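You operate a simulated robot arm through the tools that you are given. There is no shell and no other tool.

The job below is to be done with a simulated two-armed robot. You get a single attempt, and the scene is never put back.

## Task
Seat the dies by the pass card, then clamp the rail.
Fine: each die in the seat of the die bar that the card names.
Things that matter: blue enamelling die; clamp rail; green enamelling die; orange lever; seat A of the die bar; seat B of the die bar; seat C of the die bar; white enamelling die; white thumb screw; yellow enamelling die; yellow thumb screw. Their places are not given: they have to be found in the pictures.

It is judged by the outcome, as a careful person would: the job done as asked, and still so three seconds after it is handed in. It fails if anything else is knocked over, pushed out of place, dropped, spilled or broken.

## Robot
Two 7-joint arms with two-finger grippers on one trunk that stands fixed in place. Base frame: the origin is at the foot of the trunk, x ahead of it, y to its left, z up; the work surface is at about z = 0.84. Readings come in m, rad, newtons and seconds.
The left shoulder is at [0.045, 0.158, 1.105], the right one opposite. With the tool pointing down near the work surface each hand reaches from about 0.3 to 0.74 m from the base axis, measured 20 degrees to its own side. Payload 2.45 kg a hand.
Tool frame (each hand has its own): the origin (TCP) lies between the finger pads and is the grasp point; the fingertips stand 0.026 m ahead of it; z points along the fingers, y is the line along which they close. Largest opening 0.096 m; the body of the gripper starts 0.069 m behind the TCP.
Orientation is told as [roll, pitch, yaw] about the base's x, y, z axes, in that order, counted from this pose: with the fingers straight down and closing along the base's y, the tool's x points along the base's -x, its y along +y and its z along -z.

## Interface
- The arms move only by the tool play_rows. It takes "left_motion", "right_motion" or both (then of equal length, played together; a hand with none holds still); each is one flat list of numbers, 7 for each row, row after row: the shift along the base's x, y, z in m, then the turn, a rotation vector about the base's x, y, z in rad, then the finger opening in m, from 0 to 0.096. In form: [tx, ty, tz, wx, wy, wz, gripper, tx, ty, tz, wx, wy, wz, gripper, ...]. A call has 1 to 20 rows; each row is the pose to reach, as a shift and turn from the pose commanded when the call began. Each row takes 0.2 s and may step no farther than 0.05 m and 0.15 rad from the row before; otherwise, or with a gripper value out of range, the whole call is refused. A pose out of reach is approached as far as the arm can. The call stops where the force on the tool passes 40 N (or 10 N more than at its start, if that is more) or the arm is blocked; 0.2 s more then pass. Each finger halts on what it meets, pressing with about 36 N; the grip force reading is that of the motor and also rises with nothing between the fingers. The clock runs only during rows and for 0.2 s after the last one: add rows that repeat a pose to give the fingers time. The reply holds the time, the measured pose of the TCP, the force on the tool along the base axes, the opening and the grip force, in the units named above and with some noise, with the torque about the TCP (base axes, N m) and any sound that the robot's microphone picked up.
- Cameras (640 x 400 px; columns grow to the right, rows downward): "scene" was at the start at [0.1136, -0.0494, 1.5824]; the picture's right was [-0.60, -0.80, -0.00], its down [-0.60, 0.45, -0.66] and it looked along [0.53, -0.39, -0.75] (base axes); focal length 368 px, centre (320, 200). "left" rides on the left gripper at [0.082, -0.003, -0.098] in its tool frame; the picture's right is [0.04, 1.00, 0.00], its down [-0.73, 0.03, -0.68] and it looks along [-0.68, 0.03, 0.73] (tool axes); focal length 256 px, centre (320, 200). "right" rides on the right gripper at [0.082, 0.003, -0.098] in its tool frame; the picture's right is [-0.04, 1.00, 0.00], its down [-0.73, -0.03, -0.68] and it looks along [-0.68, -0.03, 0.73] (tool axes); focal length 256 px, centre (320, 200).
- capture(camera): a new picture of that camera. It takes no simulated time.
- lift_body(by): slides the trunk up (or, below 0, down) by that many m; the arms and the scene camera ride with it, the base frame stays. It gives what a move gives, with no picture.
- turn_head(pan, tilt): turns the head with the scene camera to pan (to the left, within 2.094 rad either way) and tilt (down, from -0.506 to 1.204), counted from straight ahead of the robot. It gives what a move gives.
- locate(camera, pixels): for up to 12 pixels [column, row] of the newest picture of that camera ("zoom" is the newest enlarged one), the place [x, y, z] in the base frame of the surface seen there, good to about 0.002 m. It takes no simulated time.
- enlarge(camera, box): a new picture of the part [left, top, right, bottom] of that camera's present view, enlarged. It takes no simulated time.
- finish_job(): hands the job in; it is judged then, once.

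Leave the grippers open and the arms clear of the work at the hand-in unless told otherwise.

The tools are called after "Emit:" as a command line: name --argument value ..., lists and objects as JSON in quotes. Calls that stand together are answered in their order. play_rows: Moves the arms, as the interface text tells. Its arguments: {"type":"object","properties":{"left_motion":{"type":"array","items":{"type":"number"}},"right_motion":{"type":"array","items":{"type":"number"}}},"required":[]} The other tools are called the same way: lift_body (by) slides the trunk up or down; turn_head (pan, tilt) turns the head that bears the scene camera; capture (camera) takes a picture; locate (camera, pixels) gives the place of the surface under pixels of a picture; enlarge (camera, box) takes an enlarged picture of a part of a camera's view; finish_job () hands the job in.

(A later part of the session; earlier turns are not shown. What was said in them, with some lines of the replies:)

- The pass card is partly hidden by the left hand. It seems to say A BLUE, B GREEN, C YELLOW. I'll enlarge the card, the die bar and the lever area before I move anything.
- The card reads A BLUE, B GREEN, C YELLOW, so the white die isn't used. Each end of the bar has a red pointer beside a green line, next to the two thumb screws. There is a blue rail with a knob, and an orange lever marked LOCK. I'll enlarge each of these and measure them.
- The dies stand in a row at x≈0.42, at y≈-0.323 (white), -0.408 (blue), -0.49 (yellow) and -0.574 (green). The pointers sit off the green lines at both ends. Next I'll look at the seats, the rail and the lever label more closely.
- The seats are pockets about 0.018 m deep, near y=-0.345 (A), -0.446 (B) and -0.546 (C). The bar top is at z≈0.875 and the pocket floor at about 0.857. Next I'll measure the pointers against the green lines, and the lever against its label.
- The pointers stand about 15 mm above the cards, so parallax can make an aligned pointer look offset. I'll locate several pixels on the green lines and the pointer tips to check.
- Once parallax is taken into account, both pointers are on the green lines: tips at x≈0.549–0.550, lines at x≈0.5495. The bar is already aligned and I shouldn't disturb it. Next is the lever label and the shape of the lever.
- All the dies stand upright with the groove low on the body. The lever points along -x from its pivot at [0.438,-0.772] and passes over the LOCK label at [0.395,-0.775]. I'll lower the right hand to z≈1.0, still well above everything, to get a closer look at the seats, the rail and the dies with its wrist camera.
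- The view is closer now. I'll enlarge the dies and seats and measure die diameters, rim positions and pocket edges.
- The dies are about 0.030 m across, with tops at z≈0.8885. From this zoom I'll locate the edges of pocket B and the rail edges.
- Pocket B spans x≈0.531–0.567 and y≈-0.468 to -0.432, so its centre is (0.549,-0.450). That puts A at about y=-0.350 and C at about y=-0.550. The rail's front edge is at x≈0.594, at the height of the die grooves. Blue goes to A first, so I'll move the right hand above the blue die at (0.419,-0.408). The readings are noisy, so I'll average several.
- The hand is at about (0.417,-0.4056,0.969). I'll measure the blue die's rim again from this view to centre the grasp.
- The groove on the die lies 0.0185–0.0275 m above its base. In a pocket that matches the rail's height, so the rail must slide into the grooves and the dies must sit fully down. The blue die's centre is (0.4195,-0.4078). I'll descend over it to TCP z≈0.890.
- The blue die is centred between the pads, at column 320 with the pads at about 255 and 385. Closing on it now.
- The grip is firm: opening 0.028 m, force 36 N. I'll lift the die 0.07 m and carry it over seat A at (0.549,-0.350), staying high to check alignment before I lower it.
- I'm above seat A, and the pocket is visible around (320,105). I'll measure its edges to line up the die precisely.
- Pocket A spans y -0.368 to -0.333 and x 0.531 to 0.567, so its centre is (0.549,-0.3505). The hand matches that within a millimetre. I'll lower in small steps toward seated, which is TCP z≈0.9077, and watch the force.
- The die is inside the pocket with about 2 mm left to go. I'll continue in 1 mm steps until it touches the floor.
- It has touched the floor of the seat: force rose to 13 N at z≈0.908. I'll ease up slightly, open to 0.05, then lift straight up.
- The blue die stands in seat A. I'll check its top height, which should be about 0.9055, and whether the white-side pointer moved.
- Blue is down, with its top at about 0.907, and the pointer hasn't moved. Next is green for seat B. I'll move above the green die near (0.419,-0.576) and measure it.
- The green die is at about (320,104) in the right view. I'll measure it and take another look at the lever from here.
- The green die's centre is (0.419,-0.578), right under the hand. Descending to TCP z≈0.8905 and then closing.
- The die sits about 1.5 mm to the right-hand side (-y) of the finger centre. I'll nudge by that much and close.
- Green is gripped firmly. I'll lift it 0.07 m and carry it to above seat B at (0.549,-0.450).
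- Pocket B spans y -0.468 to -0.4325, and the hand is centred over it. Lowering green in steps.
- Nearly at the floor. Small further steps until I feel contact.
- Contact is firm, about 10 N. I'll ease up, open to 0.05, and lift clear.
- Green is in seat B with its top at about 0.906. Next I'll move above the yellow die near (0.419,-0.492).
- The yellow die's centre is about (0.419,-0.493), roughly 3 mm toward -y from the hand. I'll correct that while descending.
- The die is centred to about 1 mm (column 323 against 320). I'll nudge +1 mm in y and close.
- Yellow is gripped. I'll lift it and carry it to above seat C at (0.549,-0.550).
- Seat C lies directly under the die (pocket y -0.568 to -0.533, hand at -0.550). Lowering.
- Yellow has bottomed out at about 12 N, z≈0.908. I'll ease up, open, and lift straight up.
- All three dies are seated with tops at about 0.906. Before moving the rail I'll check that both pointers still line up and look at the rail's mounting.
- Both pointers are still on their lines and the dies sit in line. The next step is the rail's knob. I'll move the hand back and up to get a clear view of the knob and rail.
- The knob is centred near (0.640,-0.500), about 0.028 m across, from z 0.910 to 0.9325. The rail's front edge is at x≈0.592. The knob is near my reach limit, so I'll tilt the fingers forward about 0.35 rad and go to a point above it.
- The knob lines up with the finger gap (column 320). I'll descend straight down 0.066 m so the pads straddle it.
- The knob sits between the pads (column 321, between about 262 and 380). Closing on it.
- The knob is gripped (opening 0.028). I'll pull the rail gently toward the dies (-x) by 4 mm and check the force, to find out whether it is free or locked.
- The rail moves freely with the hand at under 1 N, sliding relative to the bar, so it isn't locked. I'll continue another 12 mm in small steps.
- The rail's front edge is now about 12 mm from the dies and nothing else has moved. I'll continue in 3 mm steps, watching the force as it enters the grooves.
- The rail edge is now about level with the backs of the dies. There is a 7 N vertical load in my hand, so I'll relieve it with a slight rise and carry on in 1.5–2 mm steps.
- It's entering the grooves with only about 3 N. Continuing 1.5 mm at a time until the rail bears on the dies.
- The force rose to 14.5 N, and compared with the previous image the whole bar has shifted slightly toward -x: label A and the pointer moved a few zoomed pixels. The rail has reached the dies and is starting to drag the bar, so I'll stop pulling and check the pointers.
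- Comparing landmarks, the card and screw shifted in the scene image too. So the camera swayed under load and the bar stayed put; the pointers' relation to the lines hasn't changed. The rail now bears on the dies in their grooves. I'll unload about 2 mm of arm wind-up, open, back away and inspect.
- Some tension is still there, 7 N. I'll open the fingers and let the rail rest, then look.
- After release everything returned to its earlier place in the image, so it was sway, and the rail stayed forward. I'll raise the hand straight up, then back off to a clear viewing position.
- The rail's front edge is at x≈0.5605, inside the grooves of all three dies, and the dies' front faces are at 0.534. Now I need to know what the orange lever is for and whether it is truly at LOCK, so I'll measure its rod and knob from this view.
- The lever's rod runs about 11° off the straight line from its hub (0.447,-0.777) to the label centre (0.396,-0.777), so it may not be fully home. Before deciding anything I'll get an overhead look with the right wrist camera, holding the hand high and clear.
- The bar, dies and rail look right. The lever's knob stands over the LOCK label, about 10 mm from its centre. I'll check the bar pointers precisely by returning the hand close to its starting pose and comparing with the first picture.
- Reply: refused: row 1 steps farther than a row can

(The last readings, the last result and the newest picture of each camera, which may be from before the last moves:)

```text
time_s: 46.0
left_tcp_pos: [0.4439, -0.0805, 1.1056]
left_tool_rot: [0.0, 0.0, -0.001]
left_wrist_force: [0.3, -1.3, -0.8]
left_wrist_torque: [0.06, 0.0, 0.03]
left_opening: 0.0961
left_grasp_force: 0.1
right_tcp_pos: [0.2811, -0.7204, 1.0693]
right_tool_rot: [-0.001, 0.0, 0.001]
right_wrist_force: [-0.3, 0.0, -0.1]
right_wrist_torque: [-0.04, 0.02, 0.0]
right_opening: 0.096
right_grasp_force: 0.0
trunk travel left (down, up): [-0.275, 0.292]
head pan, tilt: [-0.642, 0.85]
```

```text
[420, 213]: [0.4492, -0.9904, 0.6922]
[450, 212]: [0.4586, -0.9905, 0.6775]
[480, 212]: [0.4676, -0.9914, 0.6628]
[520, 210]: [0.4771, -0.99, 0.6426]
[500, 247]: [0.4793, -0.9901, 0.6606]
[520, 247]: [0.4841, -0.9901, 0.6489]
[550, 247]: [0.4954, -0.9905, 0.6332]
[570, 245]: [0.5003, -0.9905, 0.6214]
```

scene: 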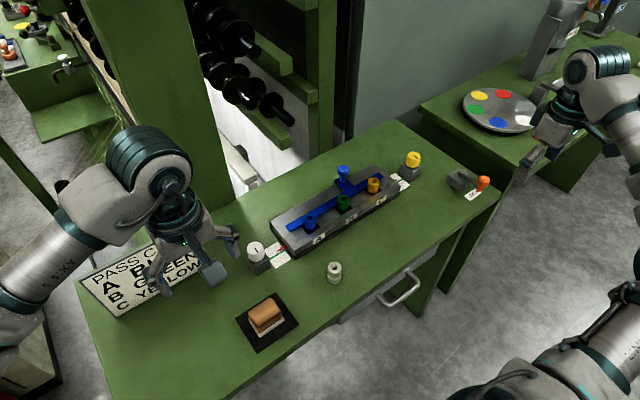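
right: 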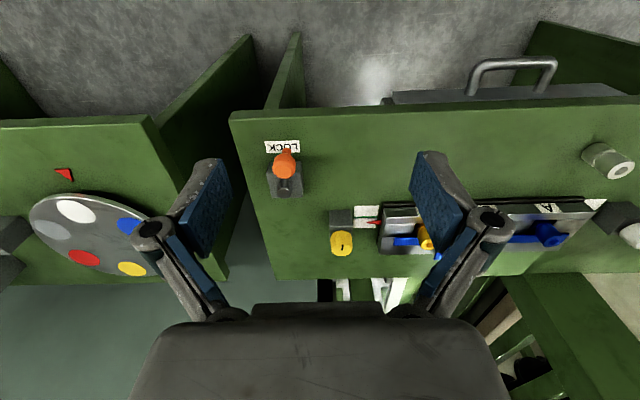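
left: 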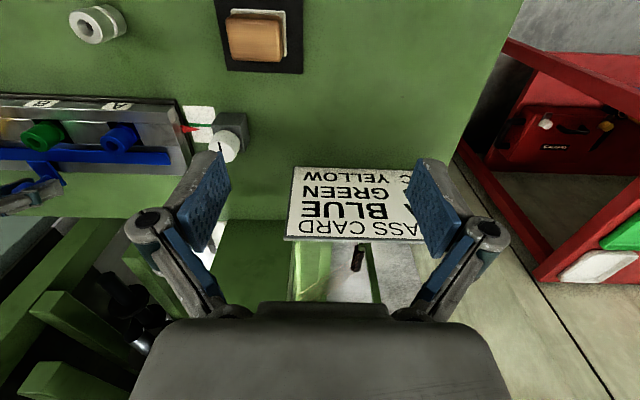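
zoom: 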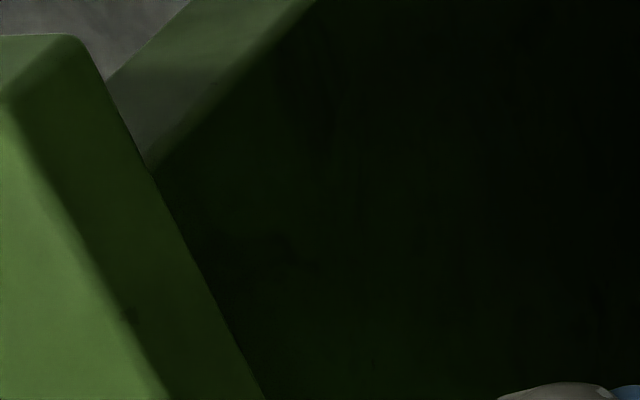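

That call was refused because the first row stepped too far, so nothing moved. I'll repeat the move with smaller steps.

Emit:
play_rows --right_motion '[0.022, 0.038, 0.007, 0, 0, 0, 0.096, 0.044, 0.076, 0.014, 0, 0, 0, 0.096, 0.066, 0.114, 0.021, 0, 0, 0, 0.096, 0.088, 0.152, 0.028, 0, 0, 0, 0.096, 0.11, 0.19, 0.035, 0, 0, 0, 0.096, 0.132, 0.228, 0.042, 0, 0, 0, 0.096, 0.152, 0.265, 0.05, 0, 0, 0, 0.096, 0.152, 0.265, 0.05, 0, 0, 0, 0.096]'

Emit:
capture --camera "right"

Emit:
enlarge --camera "right" --box '[435, 100, 515, 150]'

Emit:
locate --camera "zoom" --pixels '[[100, 217], [140, 215], [180, 214], [220, 212], [140, 254], [120, 250], [90, 255]]'

Emit:
enlarge --camera "right" --box '[140, 110, 220, 160]'

Emit:
locate --camera "zoom" --pixels '[[420, 213], [450, 212], [480, 212], [520, 210], [500, 247], [520, 247], [550, 247], [570, 245]]'

```text
time_s: 47.8
left_tcp_pos: [0.4422, -0.0801, 1.1052]
left_tool_rot: [0.001, -0.003, 0.001]
left_wrist_force: [0.0, -0.3, -0.2]
left_wrist_torque: [0.03, 0.03, 0.03]
left_opening: 0.0961
left_grasp_force: 0.1
right_tcp_pos: [0.4312, -0.4565, 1.1228]
right_tool_rot: [0.0, -0.003, 0.0]
right_wrist_force: [-0.5, -0.1, -0.7]
right_wrist_torque: [0.03, -0.01, 0.03]
right_opening: 0.0956
right_grasp_force: 0.0
trunk travel left (down, up): [-0.275, 0.292]
head pan, tilt: [-0.642, 0.85]
```

```text
taken
```

right: 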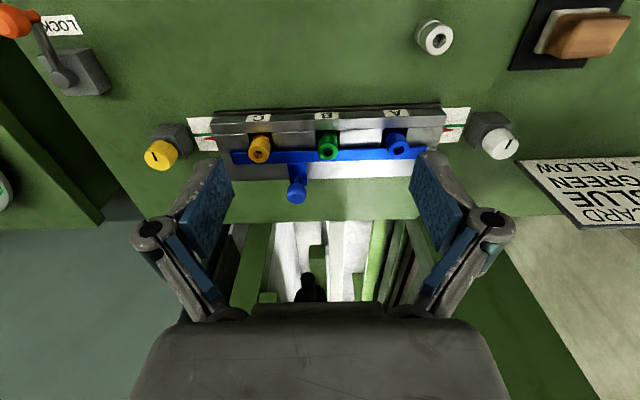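

```text
8.00 times, centred on (475, 125) of right
```

zoom: 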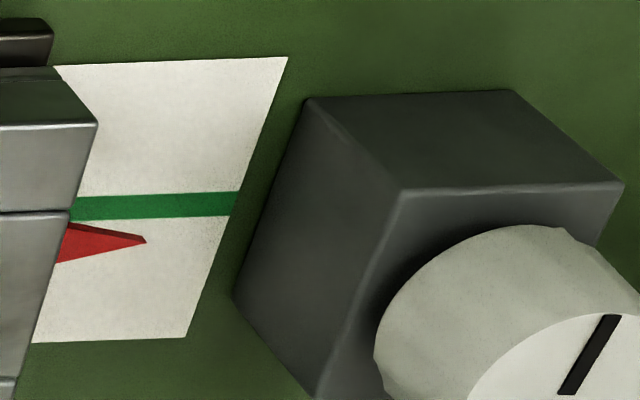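

```text
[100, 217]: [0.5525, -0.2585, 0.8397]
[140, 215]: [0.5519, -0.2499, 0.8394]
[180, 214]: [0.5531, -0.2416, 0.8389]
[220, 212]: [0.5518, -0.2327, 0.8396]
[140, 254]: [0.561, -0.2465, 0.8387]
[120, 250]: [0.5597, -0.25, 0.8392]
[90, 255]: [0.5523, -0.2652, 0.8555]
```

```text
8.00 times, centred on (180, 135) of right
```

zoom: 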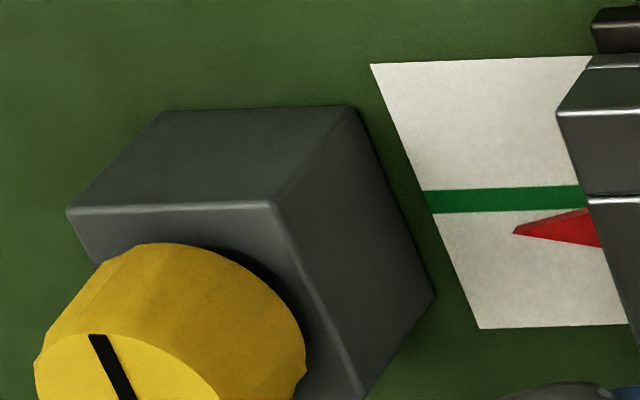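

```text
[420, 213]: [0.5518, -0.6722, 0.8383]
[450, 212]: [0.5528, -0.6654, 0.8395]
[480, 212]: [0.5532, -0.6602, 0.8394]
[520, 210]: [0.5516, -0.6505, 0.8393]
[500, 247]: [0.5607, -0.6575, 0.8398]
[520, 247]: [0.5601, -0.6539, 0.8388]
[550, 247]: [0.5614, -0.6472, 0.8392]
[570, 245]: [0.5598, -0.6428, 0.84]
```

The pointers are still on the lines, with the same offset in the image as at the start, so the bar kept its place. All three dies are seated and the rail is at its stop. The open question is whether the lever is fully home. A gentle nudge toward LOCK will tell: if it's already at its stop it won't move. I'll bring the right hand, fingers closed and tilted, to a clear spot on the +y side of the orange knob.

Emit:
play_rows --right_motion '[-0.008, -0.039, -0.012, -0.05, 0, 0, 0.06, -0.016, -0.078, -0.024, -0.1, 0, 0, 0.03, -0.024, -0.117, -0.036, -0.15, 0, 0, 0.0, -0.032, -0.156, -0.048, -0.2, 0, 0, 0.0, -0.04, -0.195, -0.06, -0.25, 0, 0, 0.0, -0.05, -0.2335, -0.07, -0.3, 0, 0, 0.0, -0.05, -0.2335, -0.1, -0.3, 0, 0, 0.0, -0.05, -0.2335, -0.1, -0.3, 0, 0, 0.0]'

Emit:
capture --camera "right"

Emit:
capture --camera "scene"

```text
time_s: 49.6
left_tcp_pos: [0.443, -0.0783, 1.1053]
left_tool_rot: [-0.001, -0.001, 0.002]
left_wrist_force: [-0.9, 0.3, -0.4]
left_wrist_torque: [-0.03, 0.03, 0.04]
left_opening: 0.0958
left_grasp_force: 0.1
right_tcp_pos: [0.3812, -0.6903, 1.0223]
right_tool_rot: [-0.301, -0.002, 0.001]
right_wrist_force: [-0.3, -0.2, 0.1]
right_wrist_torque: [0.0, 0.0, 0.0]
right_opening: 0.0
right_grasp_force: 28.3
trunk travel left (down, up): [-0.275, 0.292]
head pan, tilt: [-0.642, 0.85]
```

```text
taken
```

right: 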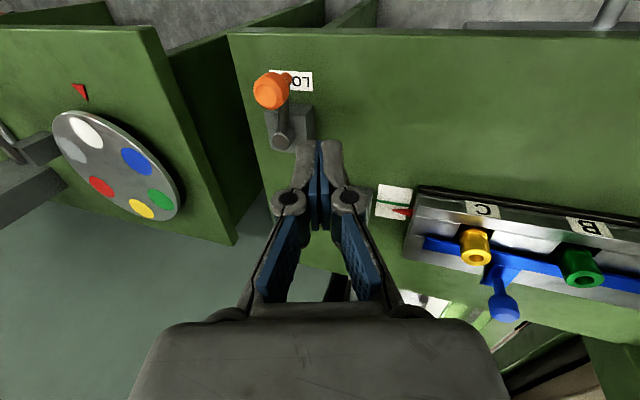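

```text
taken
```

scene: 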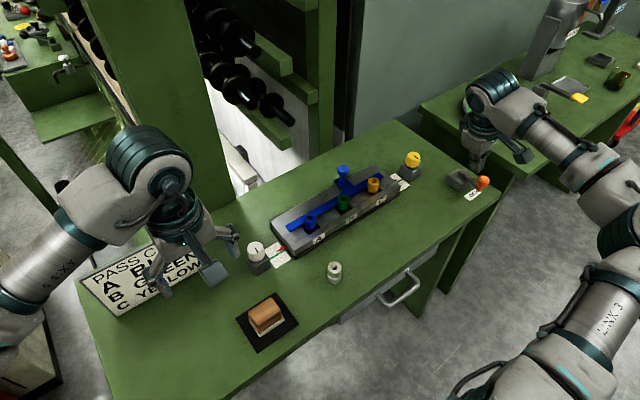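

The hand is poised at (0.381,-0.690,1.022). I'll measure the knob from here before descending beside it.

Emit:
enlarge --camera "right" --box '[240, 55, 330, 155]'

Emit:
locate --camera "right" --pixels '[[271, 90], [260, 90], [282, 90], [287, 88], [271, 100], [271, 80], [288, 80], [284, 105], [282, 135], [305, 82], [300, 120]]'

```text
4.00 times, centred on (285, 105) of right
```

zoom: 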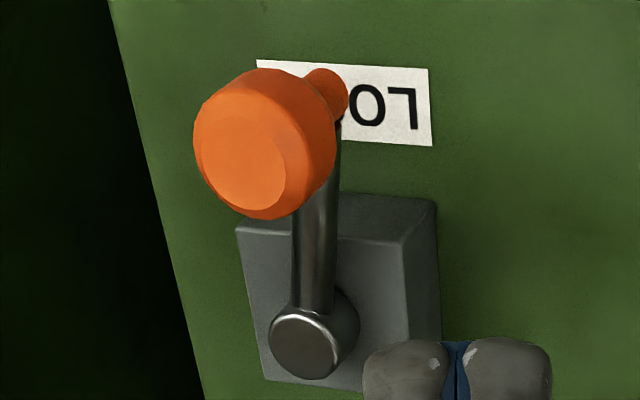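

```text
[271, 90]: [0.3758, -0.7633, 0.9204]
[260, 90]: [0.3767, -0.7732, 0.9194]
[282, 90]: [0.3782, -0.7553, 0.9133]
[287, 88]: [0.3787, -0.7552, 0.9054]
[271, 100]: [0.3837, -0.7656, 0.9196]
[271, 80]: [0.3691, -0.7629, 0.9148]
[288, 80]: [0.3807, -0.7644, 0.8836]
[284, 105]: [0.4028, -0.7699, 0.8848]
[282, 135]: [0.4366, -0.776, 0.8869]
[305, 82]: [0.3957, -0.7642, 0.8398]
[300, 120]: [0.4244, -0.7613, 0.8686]
```

The knob's near face is at y≈-0.755 and its top at z≈0.921. I'll descend at y≈-0.70 to z=0.93, then advance to within about 1 cm of the knob.

Emit:
play_rows --right_motion '[0, -0.005, -0.04, 0, 0, 0, 0.0, 0, -0.01, -0.08, 0, 0, 0, 0.0, 0, -0.01, -0.092, 0, 0, 0, 0.0, 0, -0.02, -0.092, 0, 0, 0, 0.0, 0, -0.035, -0.092, 0, 0, 0, 0.0, 0, -0.035, -0.092, 0, 0, 0, 0.0]'

Emit:
capture --camera "right"

Emit:
enlarge --camera "scene" --box '[410, 130, 530, 210]'

```text
time_s: 51.0
left_tcp_pos: [0.4422, -0.0804, 1.1069]
left_tool_rot: [0.0, -0.005, 0.0]
left_wrist_force: [0.5, 0.4, -0.3]
left_wrist_torque: [0.01, -0.01, -0.03]
left_opening: 0.096
left_grasp_force: 0.1
right_tcp_pos: [0.3823, -0.725, 0.9278]
right_tool_rot: [-0.3, -0.001, 0.001]
right_wrist_force: [0.4, 0.5, 0.4]
right_wrist_torque: [-0.01, -0.01, -0.03]
right_opening: 0.0
right_grasp_force: 28.8
trunk travel left (down, up): [-0.275, 0.292]
head pan, tilt: [-0.642, 0.85]
```

```text
taken
```

right: 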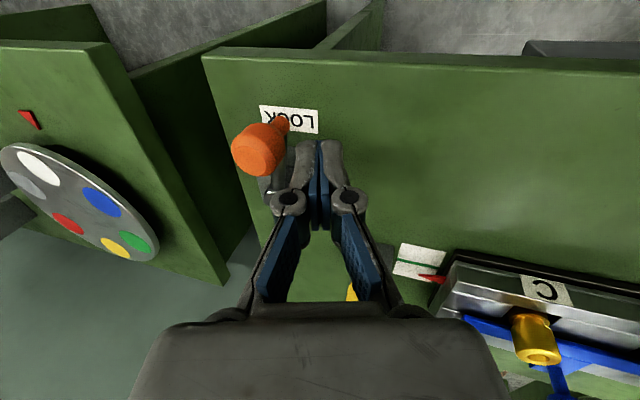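

```text
5.00 times, centred on (470, 170) of scene
```

zoom: 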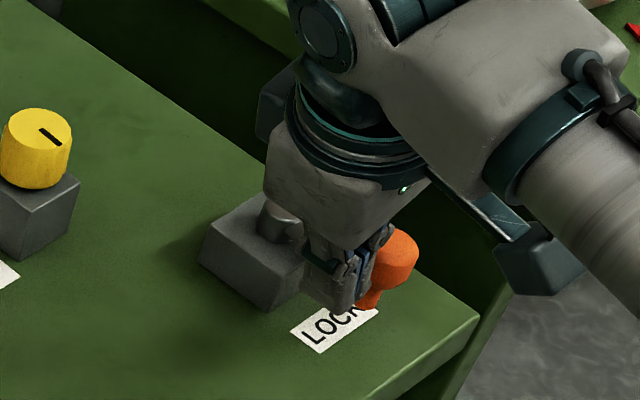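

The closed fingertips stand beside the knob. I'll advance in small steps until I feel contact.

Emit:
play_rows --right_motion '[0, -0.004, 0, 0, 0, 0, 0.0, 0, -0.008, 0, 0, 0, 0, 0.0]'

Emit:
play_rows --right_motion '[0, -0.002, 0, 0, 0, 0, 0.0]'

Emit:
play_rows --right_motion '[0, -0.002, 0, 0, 0, 0, 0.0]'

Emit:
capture --camera "right"

```text
time_s: 51.6
left_tcp_pos: [0.4423, -0.08, 1.1063]
left_tool_rot: [-0.001, -0.003, -0.001]
left_wrist_force: [-0.3, 0.0, -0.1]
left_wrist_torque: [0.03, 0.0, -0.01]
left_opening: 0.0959
left_grasp_force: 0.0
right_tcp_pos: [0.384, -0.7321, 0.93]
right_tool_rot: [-0.299, -0.002, 0.001]
right_wrist_force: [-0.2, 0.3, -0.8]
right_wrist_torque: [0.0, 0.01, -0.01]
right_opening: 0.0
right_grasp_force: 28.4
trunk travel left (down, up): [-0.275, 0.292]
head pan, tilt: [-0.642, 0.85]
```

```text
time_s: 52.0
left_tcp_pos: [0.4424, -0.0797, 1.1064]
left_tool_rot: [-0.002, -0.002, -0.001]
left_wrist_force: [0.7, -0.3, -0.1]
left_wrist_torque: [-0.01, 0.03, 0.03]
left_opening: 0.0961
left_grasp_force: 0.0
right_tcp_pos: [0.3829, -0.7347, 0.9292]
right_tool_rot: [-0.302, 0.0, 0.001]
right_wrist_force: [-0.7, -0.5, -0.4]
right_wrist_torque: [0.03, -0.01, 0.01]
right_opening: 0.0001
right_grasp_force: 28.8
trunk travel left (down, up): [-0.275, 0.292]
head pan, tilt: [-0.642, 0.85]
```

```text
time_s: 52.4
left_tcp_pos: [0.4419, -0.0793, 1.106]
left_tool_rot: [-0.002, -0.003, 0.0]
left_wrist_force: [0.1, -0.5, -0.2]
left_wrist_torque: [-0.04, -0.01, 0.01]
left_opening: 0.0961
left_grasp_force: 0.0
right_tcp_pos: [0.3836, -0.7356, 0.9306]
right_tool_rot: [-0.302, -0.002, -0.001]
right_wrist_force: [0.2, -0.3, -0.5]
right_wrist_torque: [0.01, -0.04, -0.02]
right_opening: 0.0
right_grasp_force: 28.8
trunk travel left (down, up): [-0.275, 0.292]
head pan, tilt: [-0.642, 0.85]
```

```text
taken
```

right: 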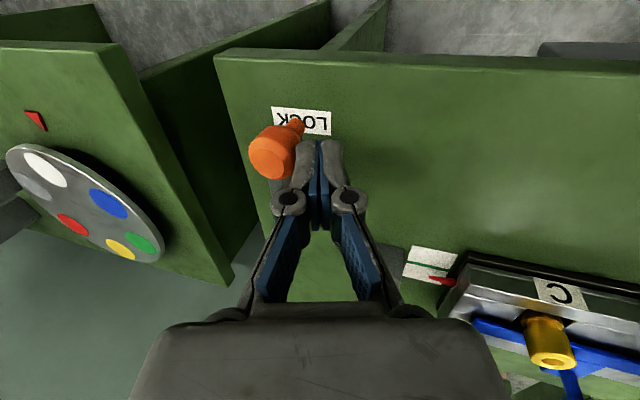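

No contact yet; the fingers are a few millimetres from the knob. A few more small steps.

Emit:
play_rows --right_motion '[0, -0.0015, 0, 0, 0, 0, 0.0]'

Emit:
play_rows --right_motion '[0, -0.0015, 0, 0, 0, 0, 0.0]'

Emit:
play_rows --right_motion '[0, -0.0015, 0, 0, 0, 0, 0.0]'

Emit:
capture --camera "right"

```text
time_s: 52.8
left_tcp_pos: [0.442, -0.0801, 1.1055]
left_tool_rot: [-0.002, -0.002, 0.002]
left_wrist_force: [0.6, -0.3, 0.2]
left_wrist_torque: [0.0, -0.02, -0.02]
left_opening: 0.0958
left_grasp_force: 0.1
right_tcp_pos: [0.383, -0.7391, 0.9298]
right_tool_rot: [-0.3, -0.003, 0.002]
right_wrist_force: [0.6, 1.0, 0.3]
right_wrist_torque: [0.04, 0.02, 0.0]
right_opening: 0.0003
right_grasp_force: 28.6
trunk travel left (down, up): [-0.275, 0.292]
head pan, tilt: [-0.642, 0.85]
```

```text
time_s: 53.2
left_tcp_pos: [0.4425, -0.0763, 1.1057]
left_tool_rot: [-0.003, -0.003, 0.001]
left_wrist_force: [0.8, -0.1, -0.7]
left_wrist_torque: [0.03, 0.01, 0.01]
left_opening: 0.0961
left_grasp_force: 0.1
right_tcp_pos: [0.3825, -0.7375, 0.9297]
right_tool_rot: [-0.3, 0.001, 0.001]
right_wrist_force: [-1.1, 5.8, -2.0]
right_wrist_torque: [0.16, 0.01, -0.08]
right_opening: 0.0
right_grasp_force: 28.1
trunk travel left (down, up): [-0.275, 0.292]
head pan, tilt: [-0.642, 0.85]
```

```text
time_s: 53.6
left_tcp_pos: [0.4425, -0.0777, 1.106]
left_tool_rot: [-0.004, -0.002, -0.001]
left_wrist_force: [0.7, 0.1, -0.3]
left_wrist_torque: [0.03, 0.0, 0.03]
left_opening: 0.096
left_grasp_force: 0.1
right_tcp_pos: [0.3823, -0.7387, 0.9301]
right_tool_rot: [-0.3, -0.001, 0.001]
right_wrist_force: [-2.3, 13.7, -3.0]
right_wrist_torque: [0.31, 0.03, -0.08]
right_opening: 0.0
right_grasp_force: 27.8
trunk travel left (down, up): [-0.275, 0.292]
head pan, tilt: [-0.642, 0.85]
```

```text
taken
```

right: 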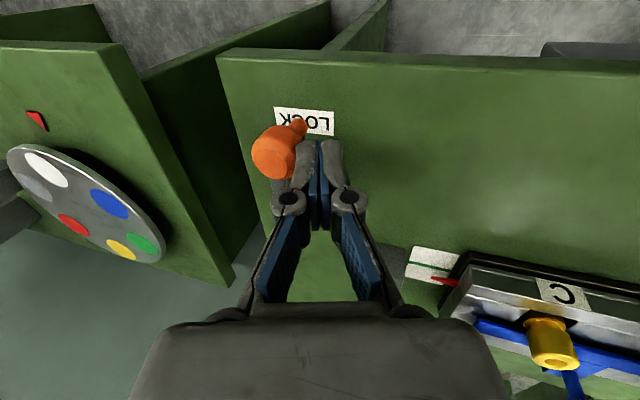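

Contact, and the lever doesn't yield: force climbed to 13.7 N with no motion. It is already hard against its stop at LOCK, so it needs nothing. I'll back off in +y, rise, and move the hand clear.

Emit:
play_rows --right_motion '[0, 0.01, 0, 0, 0, 0, 0.0, 0, 0.03, 0.005, 0, 0, 0, 0.0, 0, 0.035, 0.05, 0, 0, 0, 0.0, 0, 0.04, 0.09, 0, 0, 0, 0.0, 0.005, 0.08, 0.11, 0.05, 0, 0, 0.02, 0.01, 0.12, 0.13, 0.1, 0, 0, 0.05, 0.015, 0.16, 0.15, 0.15, 0, 0, 0.08, 0.02, 0.2, 0.16, 0.2, 0, 0, 0.096, 0.02, 0.24, 0.17, 0.25, 0, 0, 0.096, 0.02, 0.28, 0.19, 0.3, 0, 0, 0.096, 0.02, 0.28, 0.19, 0.3, 0, 0, 0.096]'

Emit:
capture --camera "right"

Emit:
capture --camera "scene"

Emit:
enlarge --camera "scene" --box '[440, 162, 504, 202]'

Emit:
locate --camera "zoom" --pixels '[[270, 150], [295, 175], [320, 198], [345, 222], [365, 245], [395, 290], [435, 165]]'

```text
time_s: 56.0
left_tcp_pos: [0.4419, -0.0805, 1.1066]
left_tool_rot: [0.0, -0.002, -0.002]
left_wrist_force: [0.3, -0.2, 0.6]
left_wrist_torque: [0.0, -0.01, 0.03]
left_opening: 0.0957
left_grasp_force: 0.0
right_tcp_pos: [0.4003, -0.4611, 1.1208]
right_tool_rot: [-0.001, -0.003, 0.001]
right_wrist_force: [-0.3, -0.2, 0.2]
right_wrist_torque: [-0.04, -0.04, 0.01]
right_opening: 0.0961
right_grasp_force: 0.0
trunk travel left (down, up): [-0.275, 0.292]
head pan, tilt: [-0.642, 0.85]
```

```text
taken
```

right: 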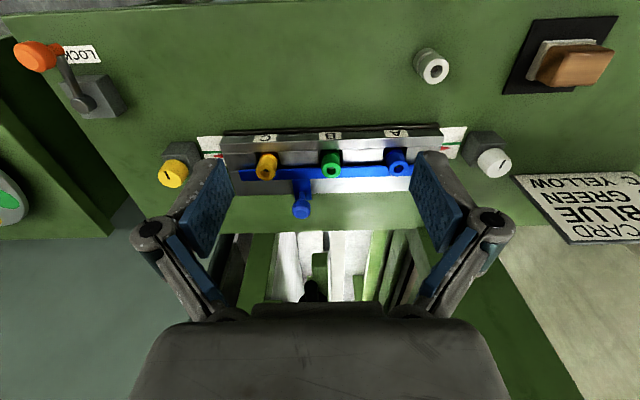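

```text
taken
```

scene: 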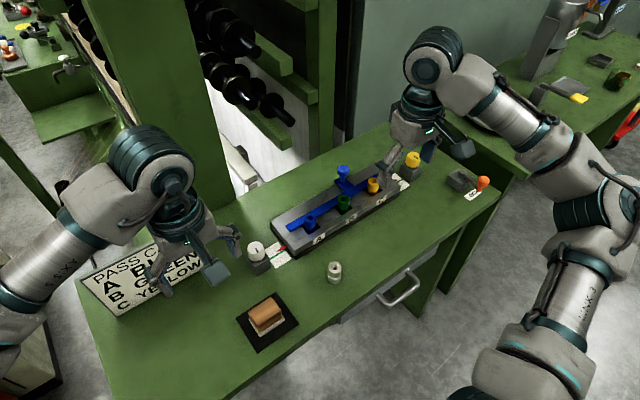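

```text
10.00 times, centred on (472, 182) of scene
```

zoom: 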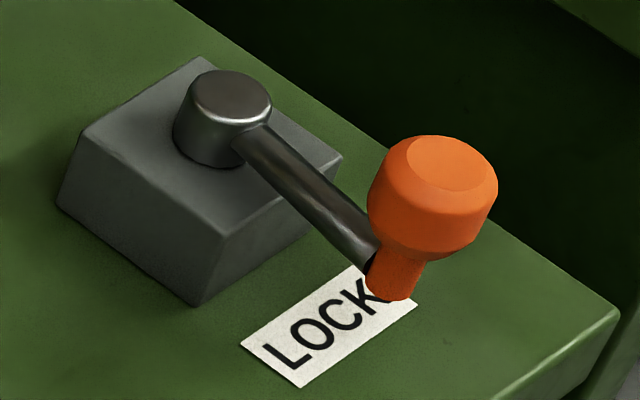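

```text
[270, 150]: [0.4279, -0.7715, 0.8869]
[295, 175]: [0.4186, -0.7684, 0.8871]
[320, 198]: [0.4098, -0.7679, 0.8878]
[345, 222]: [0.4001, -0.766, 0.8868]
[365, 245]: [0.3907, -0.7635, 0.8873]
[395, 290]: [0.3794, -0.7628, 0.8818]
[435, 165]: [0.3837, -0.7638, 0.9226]
```

The lever is unmoved at its stop. For a final check I'll look at the dies, rail, screws and pointers from both cameras before handing in.

Emit:
enlarge --camera "right" --box '[150, 110, 520, 230]'

Emit:
enlarge --camera "scene" --box '[240, 150, 440, 275]'

Emit:
locate --camera "right" --pixels '[[300, 170], [360, 169], [250, 175], [268, 160], [331, 158], [398, 155], [302, 205], [436, 65]]'

```text
1.73 times, centred on (335, 170) of right
```

zoom: 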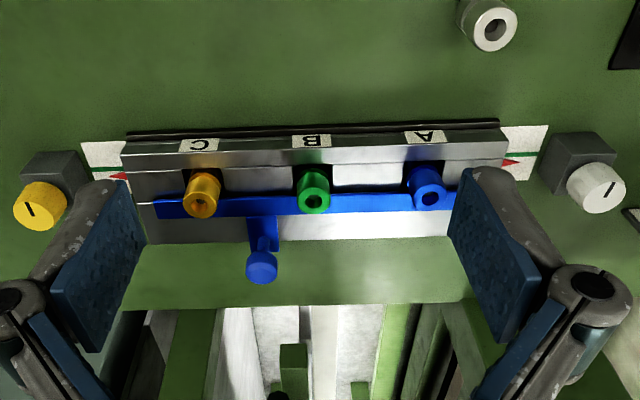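

```text
3.20 times, centred on (340, 212) of scene
```

zoom: 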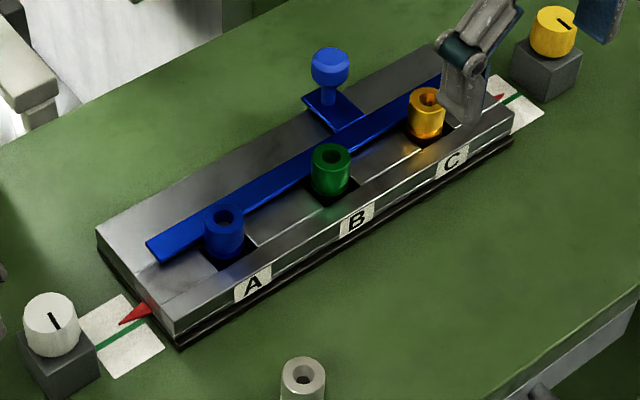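

```text
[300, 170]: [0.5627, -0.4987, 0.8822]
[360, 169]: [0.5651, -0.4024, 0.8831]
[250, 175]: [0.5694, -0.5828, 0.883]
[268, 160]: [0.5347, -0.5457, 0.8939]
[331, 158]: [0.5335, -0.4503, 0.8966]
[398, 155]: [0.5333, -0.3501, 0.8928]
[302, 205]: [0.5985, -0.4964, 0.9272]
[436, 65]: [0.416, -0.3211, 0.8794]
```

Everything checks out:
- **Dies:** blue is in A, green in B and yellow in C. All are fully down, and the white die is untouched.
- **Rail:** it is in the grooves at its stop, with its front edge at x≈0.561.
- **Bar:** both pointers are on their green lines, and I didn't touch the thumb screws.
- **Lever:** it is at LOCK and didn't move.
- **Arms:** both grippers are open and clear of the work.

Handing in.

Emit:
finish_job

```text
The job is handed in.
```

I seated the three dies as the pass card says, clamped the rail, and handed the job in. No result has come back yet.

- **Dies:** blue is in seat A, green in B and yellow in C, each pressed down to the floor of its seat. The card doesn't name white, so I left that die where it stood.
- **Rail:** I pulled it forward by its knob until it stopped in the grooves of all three dies. It held at about 14 N and stayed there after I let go.
- **Die bar:** its pointers were already on the green lines at both ends and still are, so I left both thumb screws alone.
- **Lever:** I wasn't sure it was fully at LOCK, so I gave it one gentle push that way. It didn't move at about 14 N, so I took it as already locked. I never tried it the other way.

No click or other sound was picked up when the rail closed. I judged it clamped by its position and how firmly it stopped.
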